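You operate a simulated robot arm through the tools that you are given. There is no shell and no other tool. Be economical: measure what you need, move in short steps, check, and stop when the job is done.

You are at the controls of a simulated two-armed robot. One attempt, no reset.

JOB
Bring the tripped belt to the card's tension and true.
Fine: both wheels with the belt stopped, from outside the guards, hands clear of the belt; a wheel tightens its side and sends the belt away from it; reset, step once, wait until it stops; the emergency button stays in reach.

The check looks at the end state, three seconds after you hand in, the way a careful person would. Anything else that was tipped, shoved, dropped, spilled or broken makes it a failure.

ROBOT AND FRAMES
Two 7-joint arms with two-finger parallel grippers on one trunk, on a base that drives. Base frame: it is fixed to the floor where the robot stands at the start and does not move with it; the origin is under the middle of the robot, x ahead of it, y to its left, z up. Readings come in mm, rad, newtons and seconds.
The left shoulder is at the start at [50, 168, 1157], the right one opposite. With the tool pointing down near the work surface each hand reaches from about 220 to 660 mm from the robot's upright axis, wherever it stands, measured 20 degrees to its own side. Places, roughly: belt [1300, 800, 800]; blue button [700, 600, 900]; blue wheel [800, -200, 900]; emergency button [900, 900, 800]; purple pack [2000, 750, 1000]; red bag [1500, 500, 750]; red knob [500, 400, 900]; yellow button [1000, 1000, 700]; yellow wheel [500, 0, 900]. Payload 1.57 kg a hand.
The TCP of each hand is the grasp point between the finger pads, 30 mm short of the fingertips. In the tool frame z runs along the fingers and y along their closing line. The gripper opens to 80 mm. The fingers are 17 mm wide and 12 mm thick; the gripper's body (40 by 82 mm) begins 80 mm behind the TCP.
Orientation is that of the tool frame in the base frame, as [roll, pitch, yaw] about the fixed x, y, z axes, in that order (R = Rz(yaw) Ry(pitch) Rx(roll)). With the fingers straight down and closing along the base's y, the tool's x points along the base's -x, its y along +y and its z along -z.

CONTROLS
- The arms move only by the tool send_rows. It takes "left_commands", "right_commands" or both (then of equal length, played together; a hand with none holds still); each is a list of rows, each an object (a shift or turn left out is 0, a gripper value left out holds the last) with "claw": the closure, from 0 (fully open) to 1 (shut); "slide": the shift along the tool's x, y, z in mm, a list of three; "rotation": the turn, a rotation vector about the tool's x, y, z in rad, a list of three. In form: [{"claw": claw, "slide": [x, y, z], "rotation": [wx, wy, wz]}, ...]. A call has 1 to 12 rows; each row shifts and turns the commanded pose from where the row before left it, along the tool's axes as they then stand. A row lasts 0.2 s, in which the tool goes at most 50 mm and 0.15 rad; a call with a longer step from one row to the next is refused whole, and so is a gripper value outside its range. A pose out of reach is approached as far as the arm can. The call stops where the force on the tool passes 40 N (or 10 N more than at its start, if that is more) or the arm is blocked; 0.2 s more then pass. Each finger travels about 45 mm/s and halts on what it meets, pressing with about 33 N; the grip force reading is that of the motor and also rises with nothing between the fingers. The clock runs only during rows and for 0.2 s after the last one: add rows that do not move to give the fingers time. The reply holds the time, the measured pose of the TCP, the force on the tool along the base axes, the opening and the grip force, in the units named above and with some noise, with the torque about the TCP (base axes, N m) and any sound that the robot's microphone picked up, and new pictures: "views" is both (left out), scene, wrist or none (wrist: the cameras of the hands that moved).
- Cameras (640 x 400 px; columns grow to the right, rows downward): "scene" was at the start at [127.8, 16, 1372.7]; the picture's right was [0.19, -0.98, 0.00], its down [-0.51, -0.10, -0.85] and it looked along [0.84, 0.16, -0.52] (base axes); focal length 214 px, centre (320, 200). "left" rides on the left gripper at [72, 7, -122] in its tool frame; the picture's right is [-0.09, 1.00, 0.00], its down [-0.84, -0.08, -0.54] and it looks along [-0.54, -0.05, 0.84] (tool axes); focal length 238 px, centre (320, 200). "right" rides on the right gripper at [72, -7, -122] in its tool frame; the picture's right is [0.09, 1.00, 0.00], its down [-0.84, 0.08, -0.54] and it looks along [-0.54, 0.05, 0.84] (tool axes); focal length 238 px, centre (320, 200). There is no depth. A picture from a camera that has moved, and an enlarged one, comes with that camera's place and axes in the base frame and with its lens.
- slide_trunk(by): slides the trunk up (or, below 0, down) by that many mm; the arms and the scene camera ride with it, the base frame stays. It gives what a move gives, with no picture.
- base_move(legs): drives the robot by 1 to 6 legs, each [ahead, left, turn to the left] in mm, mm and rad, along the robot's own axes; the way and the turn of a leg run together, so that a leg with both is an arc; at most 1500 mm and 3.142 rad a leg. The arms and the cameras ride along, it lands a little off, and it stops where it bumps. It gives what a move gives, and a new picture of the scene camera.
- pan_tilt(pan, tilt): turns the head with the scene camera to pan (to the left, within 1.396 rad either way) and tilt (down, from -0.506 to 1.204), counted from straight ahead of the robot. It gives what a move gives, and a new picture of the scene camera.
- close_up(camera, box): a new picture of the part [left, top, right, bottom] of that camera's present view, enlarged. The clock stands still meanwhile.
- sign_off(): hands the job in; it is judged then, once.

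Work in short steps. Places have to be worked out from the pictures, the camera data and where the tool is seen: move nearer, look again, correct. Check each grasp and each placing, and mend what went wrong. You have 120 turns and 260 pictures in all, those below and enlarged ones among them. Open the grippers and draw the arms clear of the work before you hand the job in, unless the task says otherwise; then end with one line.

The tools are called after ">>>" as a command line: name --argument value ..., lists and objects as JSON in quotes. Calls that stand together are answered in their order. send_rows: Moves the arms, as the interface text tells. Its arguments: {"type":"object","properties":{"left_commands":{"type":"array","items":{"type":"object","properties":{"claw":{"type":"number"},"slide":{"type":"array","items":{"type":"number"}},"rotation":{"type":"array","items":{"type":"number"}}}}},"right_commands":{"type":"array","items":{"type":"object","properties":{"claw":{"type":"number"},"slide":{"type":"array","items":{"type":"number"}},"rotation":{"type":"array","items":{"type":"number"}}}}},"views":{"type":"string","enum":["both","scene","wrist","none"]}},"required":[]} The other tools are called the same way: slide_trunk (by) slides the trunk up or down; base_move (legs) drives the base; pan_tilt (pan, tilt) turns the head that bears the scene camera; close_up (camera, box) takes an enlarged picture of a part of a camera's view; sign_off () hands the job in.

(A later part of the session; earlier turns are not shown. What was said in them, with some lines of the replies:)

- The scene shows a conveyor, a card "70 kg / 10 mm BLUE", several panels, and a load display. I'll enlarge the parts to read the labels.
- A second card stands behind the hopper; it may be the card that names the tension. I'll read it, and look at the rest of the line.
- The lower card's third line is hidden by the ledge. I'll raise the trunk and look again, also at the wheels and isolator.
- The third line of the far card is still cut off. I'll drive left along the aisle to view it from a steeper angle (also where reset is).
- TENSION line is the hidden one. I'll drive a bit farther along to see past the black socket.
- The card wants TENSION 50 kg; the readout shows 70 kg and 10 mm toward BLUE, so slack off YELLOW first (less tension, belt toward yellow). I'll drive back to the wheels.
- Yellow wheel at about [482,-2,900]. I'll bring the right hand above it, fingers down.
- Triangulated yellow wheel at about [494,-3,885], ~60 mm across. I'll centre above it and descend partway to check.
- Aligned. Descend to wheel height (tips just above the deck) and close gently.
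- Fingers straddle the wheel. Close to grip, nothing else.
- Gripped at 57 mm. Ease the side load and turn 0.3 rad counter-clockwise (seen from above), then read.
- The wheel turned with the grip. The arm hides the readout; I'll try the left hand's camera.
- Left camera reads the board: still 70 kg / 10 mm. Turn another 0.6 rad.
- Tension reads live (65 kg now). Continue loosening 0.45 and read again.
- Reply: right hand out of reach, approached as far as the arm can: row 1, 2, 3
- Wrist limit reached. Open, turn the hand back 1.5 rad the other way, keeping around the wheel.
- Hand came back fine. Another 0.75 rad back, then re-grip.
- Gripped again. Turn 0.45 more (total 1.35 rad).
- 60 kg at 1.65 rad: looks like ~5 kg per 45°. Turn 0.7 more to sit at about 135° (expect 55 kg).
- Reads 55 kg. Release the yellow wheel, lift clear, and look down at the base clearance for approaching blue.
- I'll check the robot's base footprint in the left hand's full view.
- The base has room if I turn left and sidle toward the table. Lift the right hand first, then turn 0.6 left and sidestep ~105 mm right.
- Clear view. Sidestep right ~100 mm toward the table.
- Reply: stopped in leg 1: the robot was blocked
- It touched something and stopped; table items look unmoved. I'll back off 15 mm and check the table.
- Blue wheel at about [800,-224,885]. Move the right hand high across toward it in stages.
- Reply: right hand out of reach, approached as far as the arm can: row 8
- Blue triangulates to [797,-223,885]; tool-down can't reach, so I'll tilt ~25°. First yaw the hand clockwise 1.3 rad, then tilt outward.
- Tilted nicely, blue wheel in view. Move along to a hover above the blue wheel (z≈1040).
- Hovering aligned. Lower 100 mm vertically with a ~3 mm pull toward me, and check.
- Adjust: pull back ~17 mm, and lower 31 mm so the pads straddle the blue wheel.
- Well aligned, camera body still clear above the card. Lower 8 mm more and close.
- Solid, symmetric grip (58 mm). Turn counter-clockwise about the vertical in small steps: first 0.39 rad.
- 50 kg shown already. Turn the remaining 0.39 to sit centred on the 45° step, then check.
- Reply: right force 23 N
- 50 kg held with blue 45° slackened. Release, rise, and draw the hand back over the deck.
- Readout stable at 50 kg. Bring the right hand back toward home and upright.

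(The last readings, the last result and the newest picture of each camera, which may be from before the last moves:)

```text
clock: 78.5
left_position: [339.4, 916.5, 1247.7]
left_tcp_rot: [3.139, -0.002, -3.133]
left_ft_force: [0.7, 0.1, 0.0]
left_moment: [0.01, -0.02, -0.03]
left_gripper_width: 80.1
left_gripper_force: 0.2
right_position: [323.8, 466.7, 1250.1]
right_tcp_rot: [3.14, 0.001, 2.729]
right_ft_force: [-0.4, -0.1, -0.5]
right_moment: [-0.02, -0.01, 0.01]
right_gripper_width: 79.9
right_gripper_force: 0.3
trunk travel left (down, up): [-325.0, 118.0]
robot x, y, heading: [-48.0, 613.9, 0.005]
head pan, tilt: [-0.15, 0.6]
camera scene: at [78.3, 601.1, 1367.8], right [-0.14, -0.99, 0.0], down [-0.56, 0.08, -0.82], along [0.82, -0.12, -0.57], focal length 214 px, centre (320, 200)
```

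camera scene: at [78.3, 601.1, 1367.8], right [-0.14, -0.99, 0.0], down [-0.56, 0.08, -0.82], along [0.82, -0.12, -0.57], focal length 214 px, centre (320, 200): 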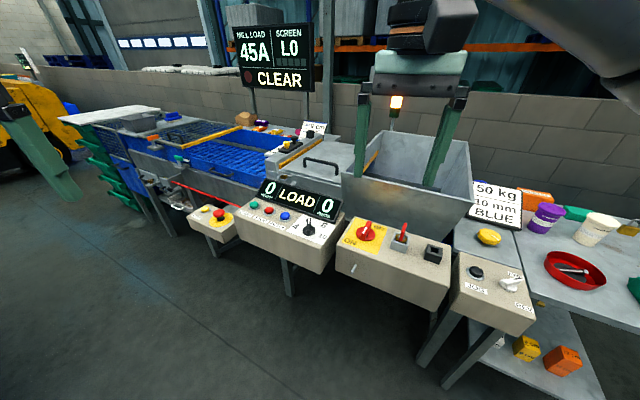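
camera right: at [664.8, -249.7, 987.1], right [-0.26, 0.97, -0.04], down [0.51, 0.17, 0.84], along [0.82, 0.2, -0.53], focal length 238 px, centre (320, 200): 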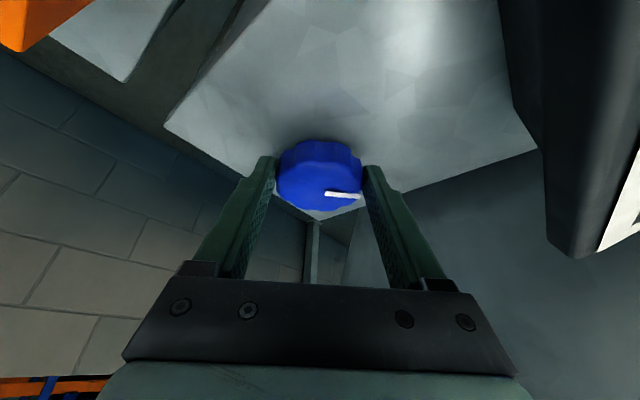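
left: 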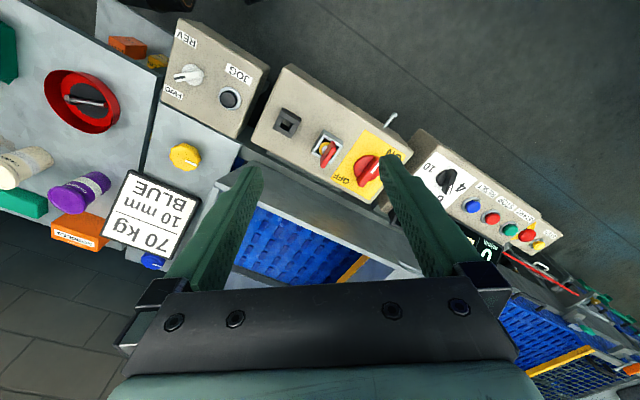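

Tension set. Now drive to stand facing the control panels, with reset to my right and step/e-stop to my left.

>>> base_move --legs '[[0, 0, -0.59], [0, 700, 0], [160, 0, 0]]'

>>> pan_tilt --pan 0.0 --tilt 0.85

```text
clock: 87.8
left_position: [967.0, 1146.1, 1247.6]
left_tcp_rot: [3.14, 0.0, 2.556]
left_ft_force: [0.2, -0.2, 0.7]
left_moment: [-0.02, 0.02, 0.0]
left_gripper_width: 80.2
left_gripper_force: 0.0
right_position: [701.2, 780.8, 1250.9]
right_tcp_rot: [-3.141, 0.001, 2.136]
right_ft_force: [0.1, 0.2, -0.4]
right_moment: [0.02, 0.04, 0.0]
right_gripper_width: 80.2
right_gripper_force: 0.1
trunk travel left (down, up): [-325.0, 118.0]
robot x, y, heading: [479.7, 1112.4, -0.589]
head pan, tilt: [-0.15, 0.6]
camera scene: at [573.7, 1030.1, 1367.7], right [-0.67, -0.74, 0.0], down [-0.42, 0.38, -0.82], along [0.61, -0.55, -0.57], focal length 214 px, centre (320, 200)
```

scene: 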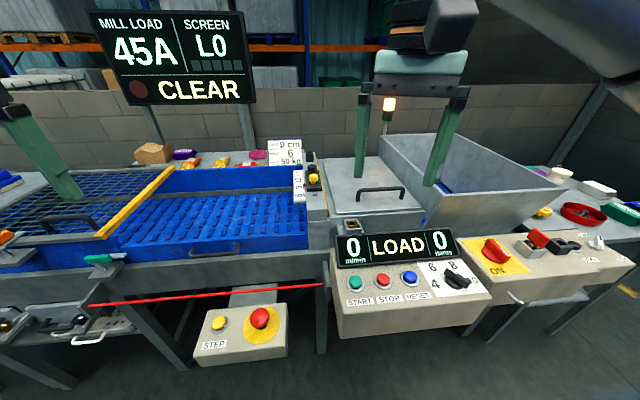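

```text
clock: 88.6
left_position: [966.2, 1146.2, 1248.3]
left_tcp_rot: [3.14, 0.001, 2.554]
left_ft_force: [-0.6, -0.9, -0.5]
left_moment: [0.02, 0.04, 0.0]
left_gripper_width: 80.1
left_gripper_force: 0.0
right_position: [701.9, 781.3, 1252.1]
right_tcp_rot: [-3.141, -0.002, 2.137]
right_ft_force: [-1.1, 0.2, 0.5]
right_moment: [0.0, -0.03, 0.02]
right_gripper_width: 80.0
right_gripper_force: 0.1
trunk travel left (down, up): [-325.0, 118.0]
robot x, y, heading: [473.0, 1114.0, -0.586]
head pan, tilt: [0.0, 0.85]
camera scene: at [572.7, 1046.7, 1347.0], right [-0.55, -0.83, 0.0], down [-0.63, 0.42, -0.66], along [0.55, -0.37, -0.75], focal length 214 px, centre (320, 200)
```

scene: 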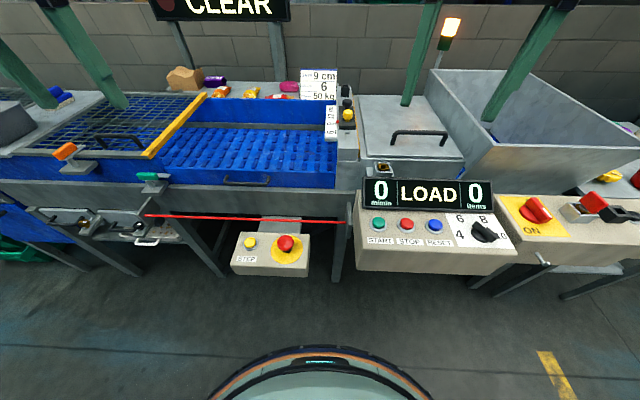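

The far card reads 50 kg – confirmed. Move the right hand (closing the fingers) to hover over the RESET button and look.

>>> send_rows --right_commands '[{"slide": [-18.8, -17, 33], "rotation": [0, 0, -0.14], "claw": 0.5}, {"slide": [-18.8, -17, 33], "rotation": [0, 0, -0.14], "claw": 1}, {"slide": [-18.8, -17, 33], "rotation": [0, 0, -0.14]}, {"slide": [-18.8, -17, 33]}, {"slide": [-18.8, -17, 33]}, {}]'

```text
clock: 90.0
left_position: [966.1, 1147.9, 1249.0]
left_tcp_rot: [3.141, 0.001, 2.555]
left_ft_force: [0.9, 0.2, 0.5]
left_moment: [0.0, 0.0, -0.01]
left_gripper_width: 79.9
left_gripper_force: 0.1
right_position: [709.0, 657.0, 1085.2]
right_tcp_rot: [-3.142, 0.0, 2.554]
right_ft_force: [-0.3, -0.5, -0.8]
right_moment: [-0.02, 0.0, 0.02]
right_gripper_width: 0.0
right_gripper_force: 21.2
trunk travel left (down, up): [-325.0, 118.0]
robot x, y, heading: [474.6, 1112.5, -0.587]
head pan, tilt: [0.0, 0.85]
camera scene: at [572.7, 1047.0, 1346.9], right [-0.55, -0.83, 0.0], down [-0.63, 0.42, -0.66], along [0.55, -0.37, -0.75], focal length 214 px, centre (320, 200)
camera right: at [647.5, 690.8, 1207.1], right [0.47, 0.88, 0.0], down [0.74, -0.4, 0.54], along [0.48, -0.26, -0.84], focal length 238 px, centre (320, 200)
```

scene: 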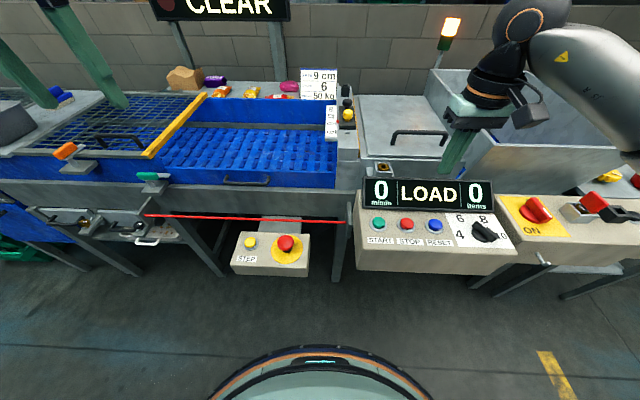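
right: 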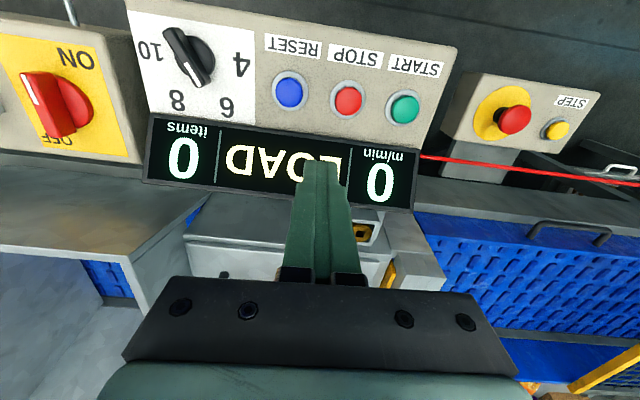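

Reset ≈ [669,638,903], step ≈ [987,1036,743]. Hover the closed fingertips over RESET.

>>> send_rows --right_commands '[{"slide": [7.6, -12.7, 40]}, {"slide": [7.6, -12.7, 40]}, {"slide": [7.6, -12.7, 40]}, {}]'

>>> close_up --camera "scene" --box '[360, 150, 520, 250]'

```text
clock: 91.0
left_position: [966.6, 1147.6, 1248.4]
left_tcp_rot: [-3.138, 0.0, 2.555]
left_ft_force: [-0.8, -0.4, -0.5]
left_moment: [-0.03, -0.01, -0.01]
left_gripper_width: 79.9
left_gripper_force: 0.0
right_position: [670.0, 638.7, 966.4]
right_tcp_rot: [3.14, 0.003, 2.555]
right_ft_force: [-0.1, -0.1, -0.9]
right_moment: [0.02, -0.02, 0.01]
right_gripper_width: 0.0
right_gripper_force: 21.4
trunk travel left (down, up): [-325.0, 118.0]
robot x, y, heading: [474.4, 1111.7, -0.584]
head pan, tilt: [0.0, 0.85]
camera scene: at [572.9, 1046.9, 1346.9], right [-0.55, -0.83, 0.0], down [-0.63, 0.42, -0.66], along [0.55, -0.37, -0.75], focal length 214 px, centre (320, 200)
camera right: at [607.6, 671.9, 1088.6], right [0.47, 0.88, 0.0], down [0.74, -0.4, 0.54], along [0.48, -0.26, -0.84], focal length 238 px, centre (320, 200)
```

scene: 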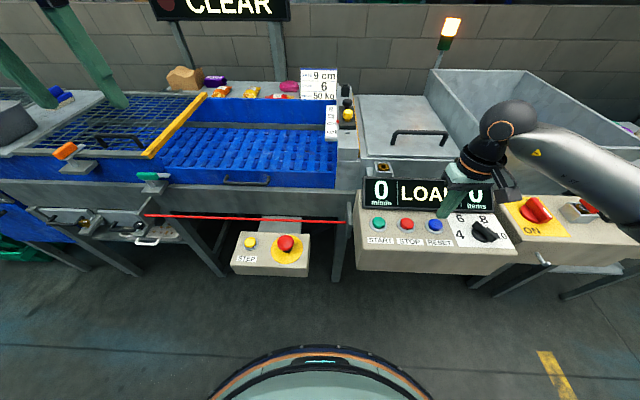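
right: 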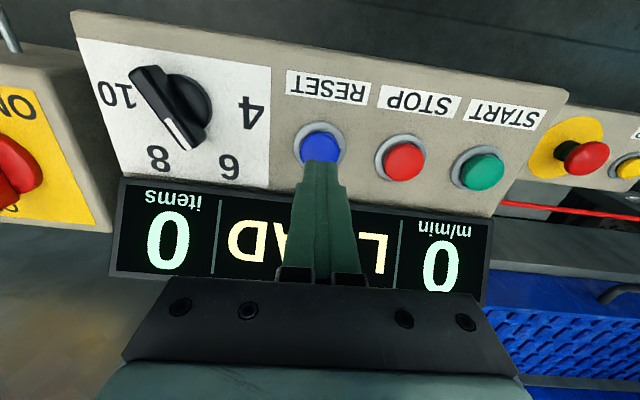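

```text
4.00 times, centred on (440, 200) of scene
camera zoom: at [572.9, 1046.9, 1346.9], right [-0.55, -0.83, 0.0], down [-0.63, 0.42, -0.66], along [0.55, -0.37, -0.75], focal length 858 px, centre (-160, 200)
```

zoom: 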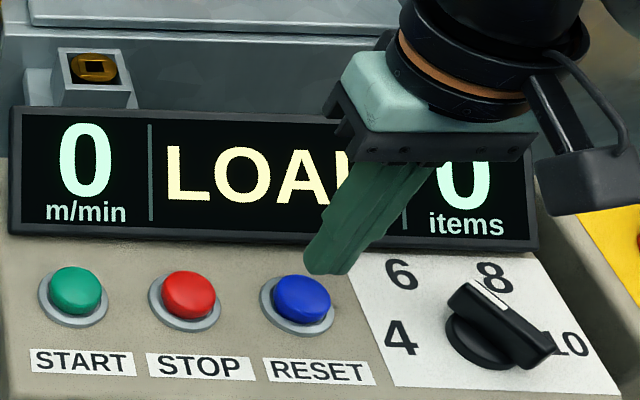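

Tip is straight over RESET. Press down gently until it yields, then lift.

>>> send_rows --right_commands '[{"slide": [0, 0, 22]}, {"slide": [0, 0, 8]}, {"slide": [0, 0, 5]}, {"slide": [0, 0, 4]}]' --views "scene"

>>> close_up --camera "scene" --box '[360, 150, 520, 250]'

```text
clock: 92.0
left_position: [965.0, 1148.3, 1248.9]
left_tcp_rot: [-3.14, 0.003, 2.557]
left_ft_force: [0.2, -0.4, 0.2]
left_moment: [0.01, 0.05, -0.01]
left_gripper_width: 80.2
left_gripper_force: 0.0
right_position: [670.6, 637.6, 933.0]
right_tcp_rot: [-3.141, 0.011, 2.555]
right_ft_force: [-4.7, -3.5, 32.7]
right_moment: [-0.05, 0.24, 0.26]
right_gripper_width: 0.2
right_gripper_force: 21.6
trunk travel left (down, up): [-325.0, 118.0]
robot x, y, heading: [471.9, 1111.1, -0.589]
head pan, tilt: [0.0, 0.85]
heard: click
camera scene: at [571.0, 1049.0, 1347.8], right [-0.55, -0.83, 0.0], down [-0.62, 0.41, -0.66], along [0.55, -0.37, -0.75], focal length 214 px, centre (320, 200)
```

scene: 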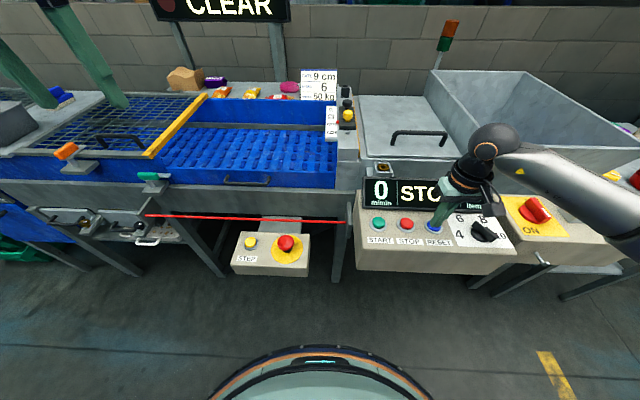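

```text
4.00 times, centred on (440, 200) of scene
camera zoom: at [571.0, 1049.0, 1347.8], right [-0.55, -0.83, 0.0], down [-0.62, 0.41, -0.66], along [0.55, -0.37, -0.75], focal length 858 px, centre (-160, 200)
```

zoom: 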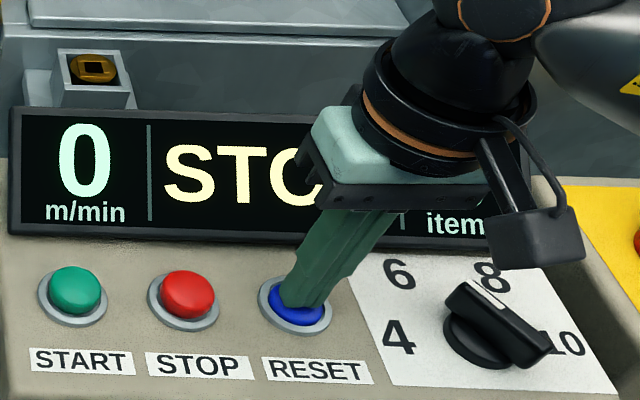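

RESET clicked; display shows STOP and lamp went out. Lift the right hand, and bring the left hand (closing) to hover above STEP.

>>> send_rows --right_commands '[{"slide": [0, 0, -40]}, {"slide": [0, 0, -45]}, {"slide": [0, 0, -45]}, {"slide": [0, 0, -45]}, {"slide": [0, 0, -45]}, {}, {}]' --left_commands '[{"slide": [-11.3, -11.7, 42.9], "claw": 0.5}, {"slide": [-11.3, -11.7, 42.9], "claw": 1}, {"slide": [-11.3, -11.7, 42.9]}, {"slide": [-11.3, -11.7, 42.9]}, {"slide": [-11.3, -11.7, 42.9]}, {"slide": [-11.3, -11.7, 42.9]}, {"slide": [-11.3, -11.7, 42.9]}]'

>>> close_up --camera "scene" --box '[180, 160, 360, 272]'

```text
clock: 93.6
left_position: [987.7, 1035.8, 946.0]
left_tcp_rot: [3.141, 0.001, 2.557]
left_ft_force: [0.9, -0.2, -0.3]
left_moment: [-0.03, 0.02, -0.02]
left_gripper_width: 0.0
left_gripper_force: 21.7
right_position: [671.5, 636.7, 1146.5]
right_tcp_rot: [3.141, -0.002, 2.554]
right_ft_force: [0.4, -0.4, 0.2]
right_moment: [-0.03, 0.01, 0.03]
right_gripper_width: 0.0
right_gripper_force: 21.3
trunk travel left (down, up): [-325.0, 118.0]
robot x, y, heading: [474.9, 1111.7, -0.586]
head pan, tilt: [0.0, 0.85]
camera scene: at [573.4, 1046.7, 1346.9], right [-0.55, -0.83, 0.0], down [-0.63, 0.42, -0.66], along [0.55, -0.36, -0.75], focal length 214 px, centre (320, 200)
camera right: at [609.6, 670.9, 1269.3], right [0.47, 0.88, 0.0], down [0.74, -0.4, 0.54], along [0.48, -0.26, -0.84], focal length 238 px, centre (320, 200)
camera left: at [930.7, 1081.1, 1068.7], right [0.63, 0.78, 0.0], down [0.65, -0.53, 0.54], along [0.42, -0.34, -0.84], focal length 238 px, centre (320, 200)
```

scene: 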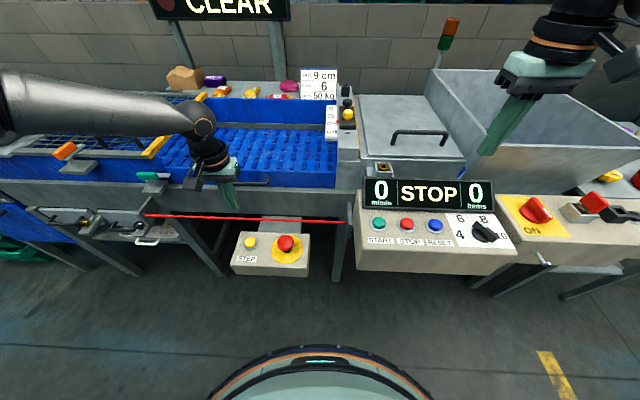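
right: 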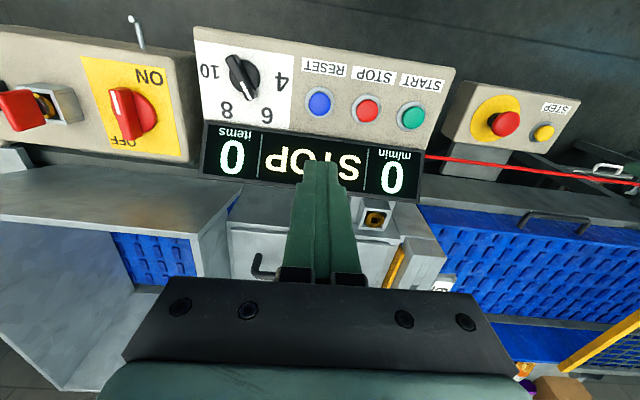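
left: 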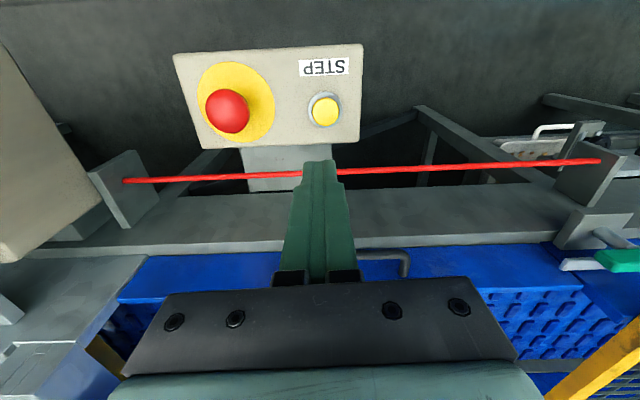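

```text
3.56 times, centred on (270, 216) of scene
camera zoom: at [573.4, 1046.7, 1346.9], right [-0.55, -0.83, 0.0], down [-0.63, 0.42, -0.66], along [0.55, -0.36, -0.75], focal length 763 px, centre (498, 143)
```

zoom: 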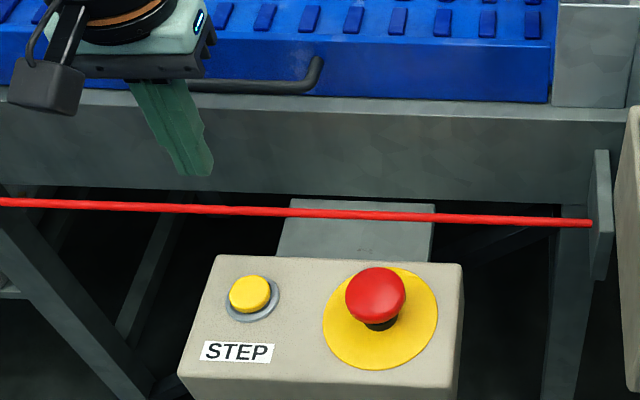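

STEP ≈ [991,1043,739]; the red pull cord runs ~70 mm behind it, clear of the hand. Lower to a close hover.

>>> send_rows --left_commands '[{"slide": [0.4, 2.6, 40]}, {"slide": [0.4, 2.6, 40]}, {"slide": [0.5, 2.6, 40]}, {"slide": [0, 0, 15]}, {}]' --views "wrist"

>>> close_up --camera "scene" --box '[180, 160, 360, 272]'

```text
clock: 94.8
left_position: [983.0, 1071.9, 839.1]
left_tcp_rot: [-3.141, 0.002, 2.555]
left_ft_force: [0.6, -0.1, 0.1]
left_moment: [-0.03, 0.02, 0.01]
left_gripper_width: 0.1
left_gripper_force: 21.6
left hand out of reach, approached as far as the arm can: row 2, 3, 4
right_position: [671.6, 637.1, 1146.9]
right_tcp_rot: [-3.141, -0.001, 2.554]
right_ft_force: [0.0, 0.6, 0.1]
right_moment: [0.01, 0.01, 0.03]
right_gripper_width: 0.1
right_gripper_force: 20.9
trunk travel left (down, up): [-325.0, 118.0]
robot x, y, heading: [472.7, 1116.9, -0.585]
head pan, tilt: [0.0, 0.85]
camera left: at [925.8, 1117.9, 960.2], right [0.63, 0.78, 0.0], down [0.65, -0.53, 0.54], along [0.42, -0.34, -0.84], focal length 238 px, centre (320, 200)
```

left: 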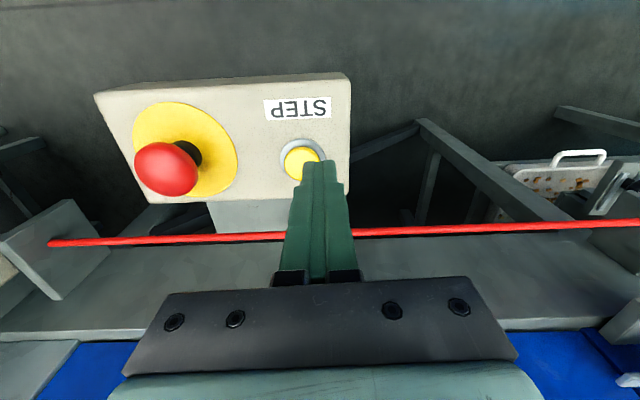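

```text
3.56 times, centred on (270, 216) of scene
camera zoom: at [572.7, 1046.7, 1346.9], right [-0.55, -0.83, 0.0], down [-0.63, 0.42, -0.66], along [0.55, -0.37, -0.75], focal length 763 px, centre (498, 143)
```

zoom: 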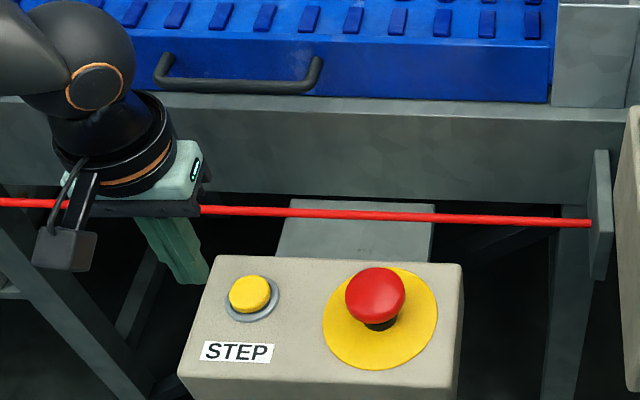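

Arm too high-shouldered to reach straight. Raise both hands, then lower the trunk 160 mm.

>>> send_rows --left_commands '[{"slide": [0, 0, -40]}, {"slide": [0, 0, -40]}, {"slide": [-5, -7, -40]}, {"slide": [-5, -7, -40]}, {"slide": [-10, -8, 0]}]' --right_commands '[{"slide": [20, 0, -20]}, {"slide": [20, 0, -20]}, {"slide": [20, 0, -20]}, {"slide": [20, 0, -20]}, {"slide": [20, 0, -20]}]' --views "none"

>>> slide_trunk --by -160

```text
clock: 96.0
left_position: [986.8, 1041.1, 998.3]
left_tcp_rot: [3.141, 0.002, 2.555]
left_ft_force: [0.0, -0.4, -0.3]
left_moment: [-0.03, 0.01, 0.01]
left_gripper_width: 0.0
left_gripper_force: 20.9
right_position: [586.8, 694.1, 1247.0]
right_tcp_rot: [3.141, 0.0, 2.556]
right_ft_force: [-0.7, 0.0, 0.4]
right_moment: [0.02, -0.03, -0.02]
right_gripper_width: 0.0
right_gripper_force: 21.3
trunk travel left (down, up): [-325.0, 118.0]
robot x, y, heading: [476.9, 1112.1, -0.583]
head pan, tilt: [0.0, 0.85]
```

```text
clock: 97.8
left_position: [986.8, 1041.3, 838.7]
left_tcp_rot: [-3.141, 0.002, 2.554]
left_ft_force: [0.4, -0.8, 0.1]
left_moment: [0.0, 0.04, -0.04]
left_gripper_width: 0.2
left_gripper_force: 21.2
right_position: [587.7, 692.7, 1087.7]
right_tcp_rot: [-3.14, -0.001, 2.555]
right_ft_force: [0.8, -0.3, 0.5]
right_moment: [0.02, 0.01, 0.02]
right_gripper_width: 0.0
right_gripper_force: 21.1
trunk travel left (down, up): [-165.0, 278.0]
robot x, y, heading: [474.3, 1109.1, -0.582]
head pan, tilt: [0.0, 0.85]
```

Left tip is now about 70 mm above STEP. Nudge to centre, lower 30 mm and check with the wrist camera.

>>> send_rows --left_commands '[{"slide": [-2, 4, 15]}, {"slide": [0, 0, 20]}, {}]'

>>> close_up --camera "left" --box '[160, 50, 480, 250]'

```text
clock: 98.6
left_position: [991.0, 1043.3, 803.8]
left_tcp_rot: [3.139, 0.003, 2.556]
left_ft_force: [-0.8, 0.2, 0.2]
left_moment: [-0.02, 0.01, 0.0]
left_gripper_width: 0.2
left_gripper_force: 21.3
right_position: [587.0, 693.2, 1088.5]
right_tcp_rot: [3.141, -0.002, 2.555]
right_ft_force: [-0.1, 0.7, -0.2]
right_moment: [0.03, -0.01, 0.06]
right_gripper_width: 0.0
right_gripper_force: 21.5
trunk travel left (down, up): [-165.0, 278.0]
robot x, y, heading: [474.5, 1114.3, -0.589]
head pan, tilt: [0.0, 0.85]
camera scene: at [572.7, 1046.7, 1186.9], right [-0.55, -0.83, 0.0], down [-0.63, 0.42, -0.66], along [0.55, -0.37, -0.75], focal length 214 px, centre (320, 200)
camera left: at [934.3, 1089.9, 926.7], right [0.63, 0.78, 0.0], down [0.65, -0.53, 0.54], along [0.42, -0.34, -0.84], focal length 238 px, centre (320, 200)
```

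scene: 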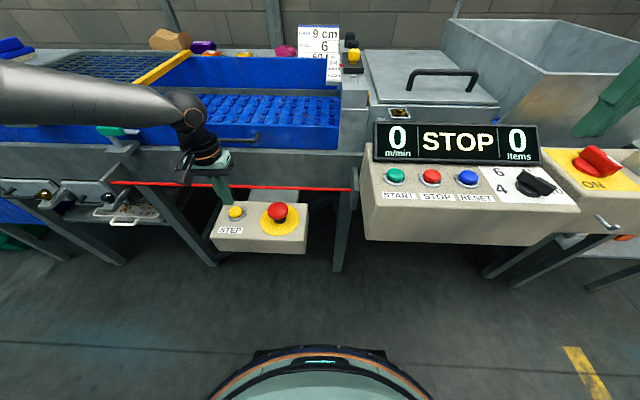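
left: 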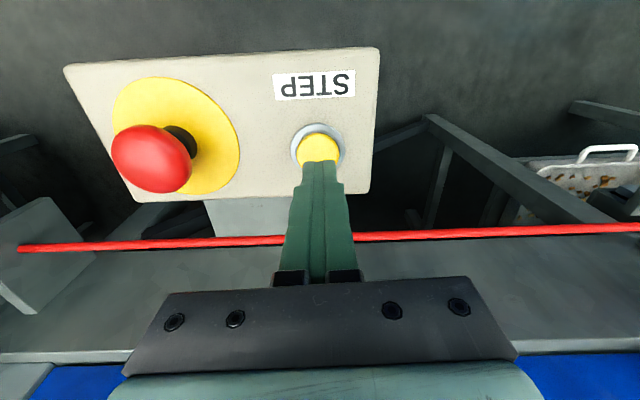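

```text
2.00 times, centred on (320, 150) of left
camera zoom: at [934.3, 1089.9, 926.7], right [0.63, 0.78, 0.0], down [0.65, -0.53, 0.54], along [0.42, -0.34, -0.84], focal length 477 px, centre (320, 300)
```

zoom: 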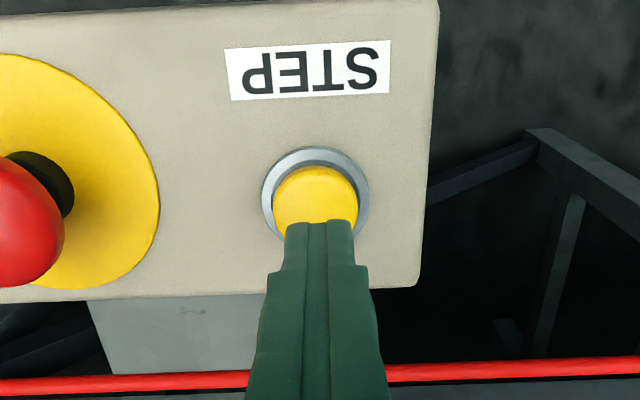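

Aligned over STEP. One press, then lift straight away.

>>> send_rows --left_commands '[{"slide": [0, 0, 25]}, {"slide": [0, 0, 7]}, {"slide": [0, 0, 4]}, {"slide": [0, 0, 4]}]'

```text
clock: 99.6
left_position: [991.8, 1044.7, 766.1]
left_tcp_rot: [3.139, 0.004, 2.555]
left_ft_force: [-0.4, 3.2, 8.6]
left_moment: [0.11, -0.01, -0.07]
left_gripper_width: 0.1
left_gripper_force: 21.3
right_position: [586.5, 693.2, 1088.6]
right_tcp_rot: [-3.141, 0.0, 2.555]
right_ft_force: [0.1, 0.6, 0.1]
right_moment: [0.02, 0.02, 0.01]
right_gripper_width: 0.1
right_gripper_force: 21.4
trunk travel left (down, up): [-165.0, 278.0]
robot x, y, heading: [474.0, 1115.2, -0.589]
head pan, tilt: [0.0, 0.85]
heard: click
camera scene: at [572.1, 1047.1, 1187.1], right [-0.55, -0.83, 0.0], down [-0.63, 0.42, -0.66], along [0.55, -0.37, -0.75], focal length 214 px, centre (320, 200)
camera left: at [934.2, 1090.0, 887.2], right [0.63, 0.78, 0.0], down [0.65, -0.53, 0.54], along [0.42, -0.34, -0.84], focal length 238 px, centre (320, 200)
```

scene: 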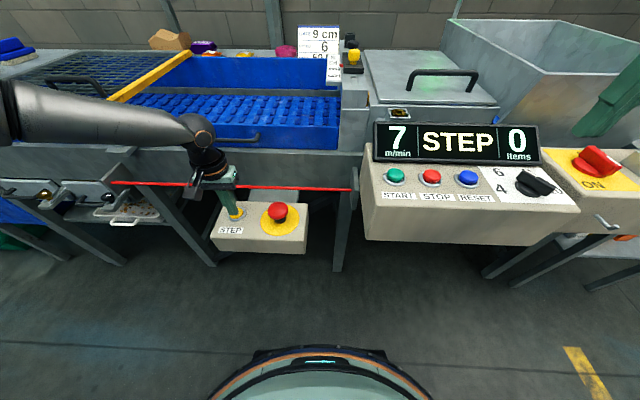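
left: 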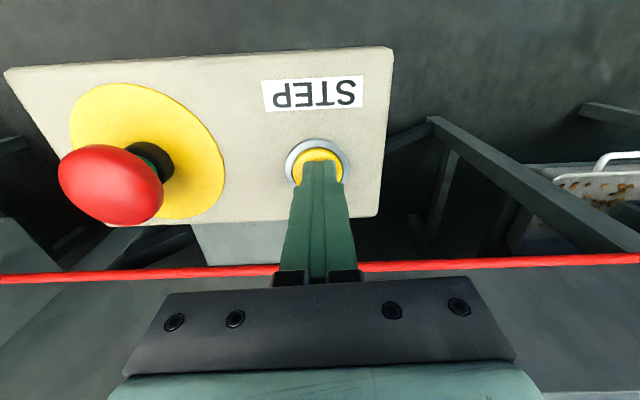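

Clicked; the belt is stepping at 7 m/min. Lift the finger off a little, stay near the e-stop, and wait for it to stop.

>>> send_rows --left_commands '[{"slide": [0, 0, -20]}, {"slide": [0, 0, -30]}, {}, {}, {}, {}, {}, {}, {}, {}, {}, {}]' --views "scene"

>>> send_rows --left_commands '[{}, {}, {}, {}, {}, {}, {}, {}, {}, {}, {}, {}]' --views "scene"

```text
clock: 102.2
left_position: [991.3, 1043.5, 814.3]
left_tcp_rot: [3.139, 0.001, 2.555]
left_ft_force: [0.5, -0.6, -0.2]
left_moment: [-0.02, -0.04, 0.0]
left_gripper_width: 0.0
left_gripper_force: 21.3
right_position: [587.4, 691.9, 1087.8]
right_tcp_rot: [3.141, 0.0, 2.556]
right_ft_force: [0.0, -1.0, 0.4]
right_moment: [0.01, 0.04, -0.01]
right_gripper_width: 0.0
right_gripper_force: 21.2
trunk travel left (down, up): [-165.0, 278.0]
robot x, y, heading: [475.5, 1114.2, -0.586]
head pan, tilt: [0.0, 0.85]
camera scene: at [572.7, 1046.7, 1186.9], right [-0.55, -0.83, 0.0], down [-0.63, 0.42, -0.66], along [0.55, -0.37, -0.75], focal length 214 px, centre (320, 200)
```

scene: 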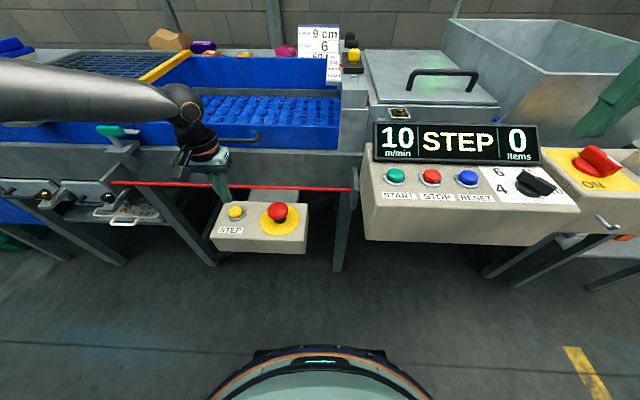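

```text
clock: 104.8
left_position: [991.6, 1045.1, 813.1]
left_tcp_rot: [3.138, 0.0, 2.555]
left_ft_force: [-0.4, 0.3, 0.1]
left_moment: [-0.02, -0.02, 0.0]
left_gripper_width: 0.0
left_gripper_force: 21.0
right_position: [587.5, 692.9, 1087.5]
right_tcp_rot: [3.141, -0.001, 2.555]
right_ft_force: [0.6, -0.7, -0.3]
right_moment: [0.02, -0.04, 0.03]
right_gripper_width: 0.2
right_gripper_force: 21.8
trunk travel left (down, up): [-165.0, 278.0]
robot x, y, heading: [473.7, 1112.0, -0.585]
head pan, tilt: [0.0, 0.85]
camera scene: at [572.7, 1046.7, 1186.9], right [-0.55, -0.83, 0.0], down [-0.63, 0.42, -0.66], along [0.55, -0.37, -0.75], focal length 214 px, centre (320, 200)
```

scene: 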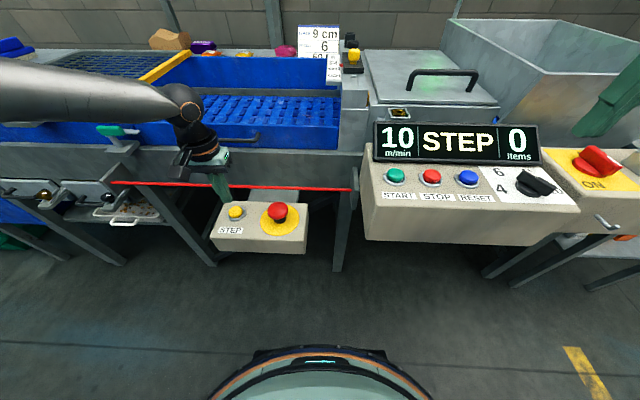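

Still stepping at 10 m/min. Keep waiting, hand by the e-stop.

>>> send_rows --left_commands '[{}, {}, {}, {}, {}, {}, {}, {}, {}, {}, {}, {}]' --views "none"

>>> send_rows --left_commands '[{}, {}, {}, {}, {}, {}, {}, {}, {}, {}, {}, {}]' --views "scene"

>>> pan_tilt --pan -0.85 --tilt 0.3

```text
clock: 107.4
left_position: [991.6, 1045.4, 813.1]
left_tcp_rot: [3.14, 0.001, 2.555]
left_ft_force: [-0.1, 0.4, 0.1]
left_moment: [-0.04, 0.04, 0.01]
left_gripper_width: 0.0
left_gripper_force: 21.3
right_position: [588.6, 691.9, 1087.3]
right_tcp_rot: [-3.14, 0.001, 2.555]
right_ft_force: [-0.3, -0.5, -0.6]
right_moment: [0.01, -0.03, 0.0]
right_gripper_width: 0.1
right_gripper_force: 21.2
trunk travel left (down, up): [-165.0, 278.0]
robot x, y, heading: [480.4, 1113.2, -0.583]
head pan, tilt: [0.0, 0.85]
```

```text
clock: 110.0
left_position: [993.2, 1043.4, 813.7]
left_tcp_rot: [3.14, 0.002, 2.554]
left_ft_force: [0.2, 0.8, -0.2]
left_moment: [0.01, -0.02, 0.01]
left_gripper_width: 0.0
left_gripper_force: 21.7
right_position: [586.1, 692.8, 1088.1]
right_tcp_rot: [-3.141, -0.001, 2.555]
right_ft_force: [0.8, 0.0, 0.5]
right_moment: [0.0, -0.02, 0.03]
right_gripper_width: 0.2
right_gripper_force: 21.4
trunk travel left (down, up): [-165.0, 278.0]
robot x, y, heading: [475.6, 1115.2, -0.587]
head pan, tilt: [0.0, 0.85]
camera scene: at [572.7, 1046.7, 1186.9], right [-0.55, -0.83, 0.0], down [-0.63, 0.42, -0.66], along [0.55, -0.37, -0.75], focal length 214 px, centre (320, 200)
```

scene: 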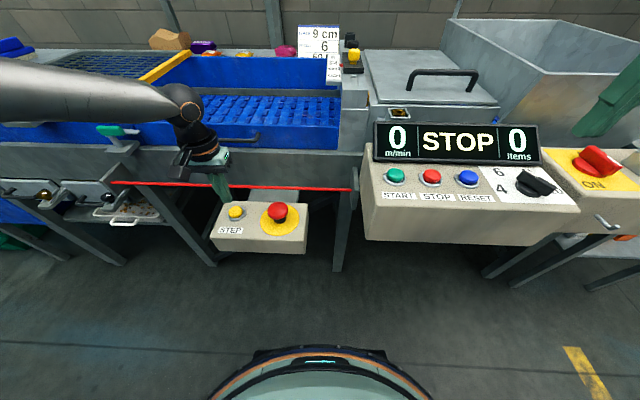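

```text
clock: 111.2
left_position: [991.7, 1043.7, 812.7]
left_tcp_rot: [3.141, 0.002, 2.554]
left_ft_force: [-0.3, 0.0, -0.4]
left_moment: [0.0, -0.01, 0.0]
left_gripper_width: 0.0
left_gripper_force: 21.2
right_position: [587.9, 693.5, 1087.6]
right_tcp_rot: [3.141, 0.001, 2.555]
right_ft_force: [-0.2, -0.6, -0.2]
right_moment: [-0.01, 0.01, -0.02]
right_gripper_width: 0.0
right_gripper_force: 21.6
trunk travel left (down, up): [-165.0, 278.0]
robot x, y, heading: [472.1, 1112.8, -0.587]
head pan, tilt: [-0.85, 0.3]
camera scene: at [520.2, 997.4, 1235.2], right [-0.99, -0.13, 0.0], down [-0.04, 0.29, -0.96], along [0.13, -0.95, -0.3], focal length 214 px, centre (320, 200)
```

scene: 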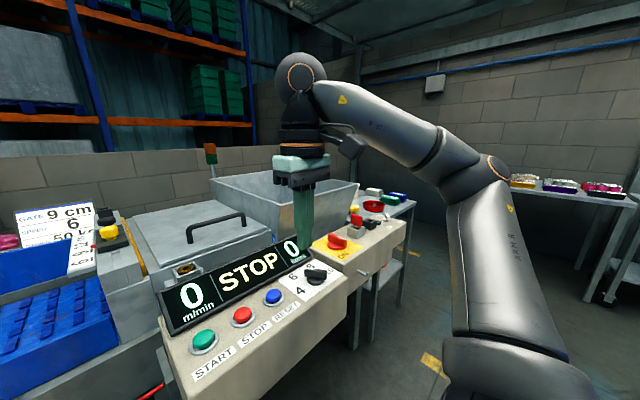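

The belt stopped by itself. Raise the left hand clear, lift the trunk and go back to read the tension board.

>>> send_rows --left_commands '[{"slide": [0, 0, -45]}, {"slide": [0, 0, -45]}, {"slide": [0, 0, -45]}, {"slide": [20, 0, -40]}, {"slide": [30, 0, -30]}, {"slide": [30, 0, -30]}, {"slide": [30, 0, -30]}]' --views "none"

>>> slide_trunk --by 160

>>> base_move --legs '[[-160, 0, 0], [0, -700, 0]]'

>>> pan_tilt --pan 0.1 --tilt 0.5

```text
clock: 112.8
left_position: [899.4, 1102.9, 1078.0]
left_tcp_rot: [3.14, 0.0, 2.556]
left_ft_force: [0.2, 0.7, -0.4]
left_moment: [-0.02, -0.01, 0.02]
left_gripper_width: 0.0
left_gripper_force: 21.1
right_position: [586.4, 692.5, 1088.2]
right_tcp_rot: [-3.141, 0.0, 2.555]
right_ft_force: [-0.2, 0.2, 1.1]
right_moment: [-0.03, -0.03, 0.01]
right_gripper_width: 0.0
right_gripper_force: 20.8
trunk travel left (down, up): [-165.0, 278.0]
robot x, y, heading: [471.2, 1112.3, -0.583]
head pan, tilt: [-0.85, 0.3]
```

```text
clock: 114.6
left_position: [899.6, 1103.1, 1239.1]
left_tcp_rot: [3.14, 0.0, 2.555]
left_ft_force: [0.0, -0.5, 0.4]
left_moment: [-0.01, -0.02, -0.02]
left_gripper_width: 0.0
left_gripper_force: 21.3
right_position: [586.8, 692.4, 1247.2]
right_tcp_rot: [3.141, 0.002, 2.555]
right_ft_force: [-0.3, 0.6, -0.4]
right_moment: [-0.01, -0.04, -0.03]
right_gripper_width: 0.0
right_gripper_force: 21.3
trunk travel left (down, up): [-325.0, 118.0]
robot x, y, heading: [474.8, 1112.0, -0.585]
head pan, tilt: [-0.85, 0.3]
```

```text
clock: 122.2
left_position: [380.4, 609.4, 1240.4]
left_tcp_rot: [3.14, 0.001, 2.563]
left_ft_force: [-0.5, -0.3, -0.1]
left_moment: [-0.02, 0.0, 0.02]
left_gripper_width: 0.2
left_gripper_force: 21.3
right_position: [70.6, 197.7, 1248.3]
right_tcp_rot: [3.141, 0.0, 2.56]
right_ft_force: [-1.0, 0.2, 0.3]
right_moment: [-0.02, -0.02, 0.02]
right_gripper_width: 0.0
right_gripper_force: 20.9
trunk travel left (down, up): [-325.0, 118.0]
robot x, y, heading: [-42.7, 615.8, -0.582]
head pan, tilt: [-0.85, 0.3]
camera scene: at [1.9, 502.0, 1395.3], right [-0.99, -0.14, 0.0], down [-0.04, 0.29, -0.96], along [0.13, -0.95, -0.3], focal length 214 px, centre (320, 200)
```

scene: 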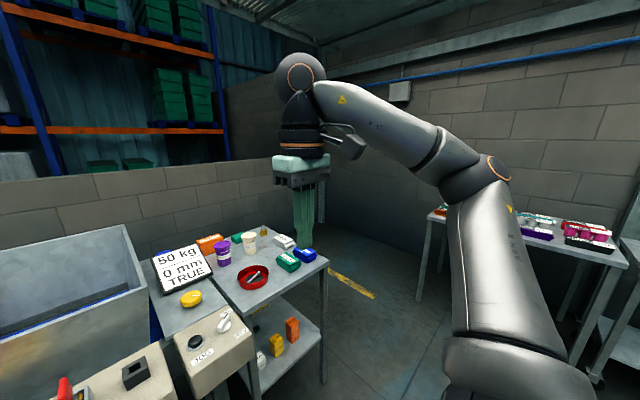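

```text
clock: 123.4
left_position: [380.8, 610.3, 1239.7]
left_tcp_rot: [3.14, 0.002, 2.563]
left_ft_force: [-0.2, -0.8, -0.4]
left_moment: [0.01, 0.02, 0.02]
left_gripper_width: 0.0
left_gripper_force: 21.1
right_position: [71.1, 198.1, 1247.7]
right_tcp_rot: [-3.141, 0.0, 2.56]
right_ft_force: [0.5, 1.1, 1.3]
right_moment: [0.02, -0.01, 0.04]
right_gripper_width: 0.0
right_gripper_force: 21.1
trunk travel left (down, up): [-325.0, 118.0]
robot x, y, heading: [-44.7, 614.8, -0.581]
head pan, tilt: [0.099, 0.499]
camera scene: at [69.6, 552.4, 1376.9], right [-0.46, -0.89, 0.0], down [-0.42, 0.22, -0.88], along [0.78, -0.41, -0.48], focal length 214 px, centre (320, 200)
```

scene: 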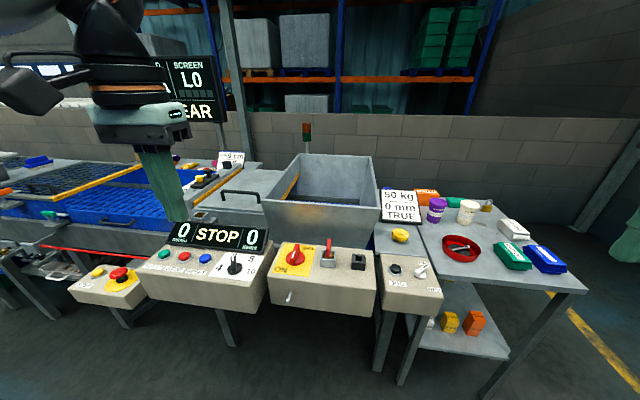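

The board reads 50 kg / 0 mm TRUE, belt stopped, lamp off, everything in place. Open the grippers, both clear of the work.

>>> send_rows --left_commands '[{"claw": 0}, {}, {}, {}, {}]' --right_commands '[{"claw": 0}, {}, {}, {}, {}]' --views "none"

>>> close_up --camera "scene" --box '[360, 170, 600, 320]'

```text
clock: 124.6
left_position: [381.6, 611.9, 1240.2]
left_tcp_rot: [3.141, 0.002, 2.562]
left_ft_force: [0.0, -0.4, 0.5]
left_moment: [-0.03, 0.02, 0.02]
left_gripper_width: 79.9
left_gripper_force: 0.0
right_position: [71.5, 197.6, 1247.3]
right_tcp_rot: [3.141, -0.001, 2.561]
right_ft_force: [-0.3, 0.8, -0.1]
right_moment: [-0.01, 0.0, 0.01]
right_gripper_width: 80.1
right_gripper_force: 0.1
trunk travel left (down, up): [-325.0, 118.0]
robot x, y, heading: [-45.9, 614.6, -0.582]
head pan, tilt: [0.099, 0.499]
```

```text
2.67 times, centred on (480, 245) of scene
camera zoom: at [69.6, 552.4, 1376.9], right [-0.46, -0.89, 0.0], down [-0.42, 0.22, -0.88], along [0.78, -0.41, -0.48], focal length 572 px, centre (-107, 80)
```

zoom: 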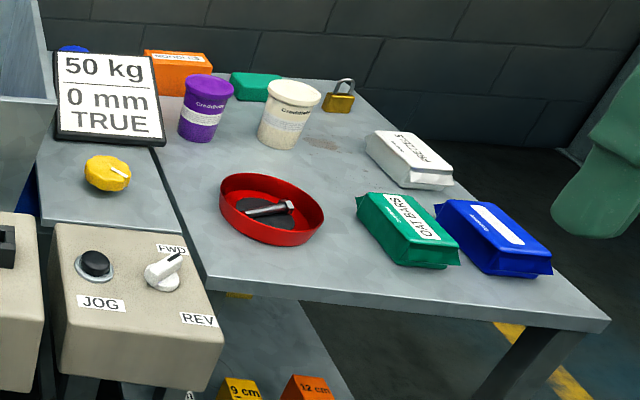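

The board confirms 50 kg, 0 mm TRUE, and nothing is disturbed. Handing in.

>>> sign_off

```text
The job is handed in.
```

The belt is at the card's tension: the board reads 50 kg and 0 mm TRUE. The trip is reset, I stepped the belt once and it stopped by itself. The grippers are open and the arms are clear of the work; the base touched something once beside the table and stopped, but nothing looks moved.
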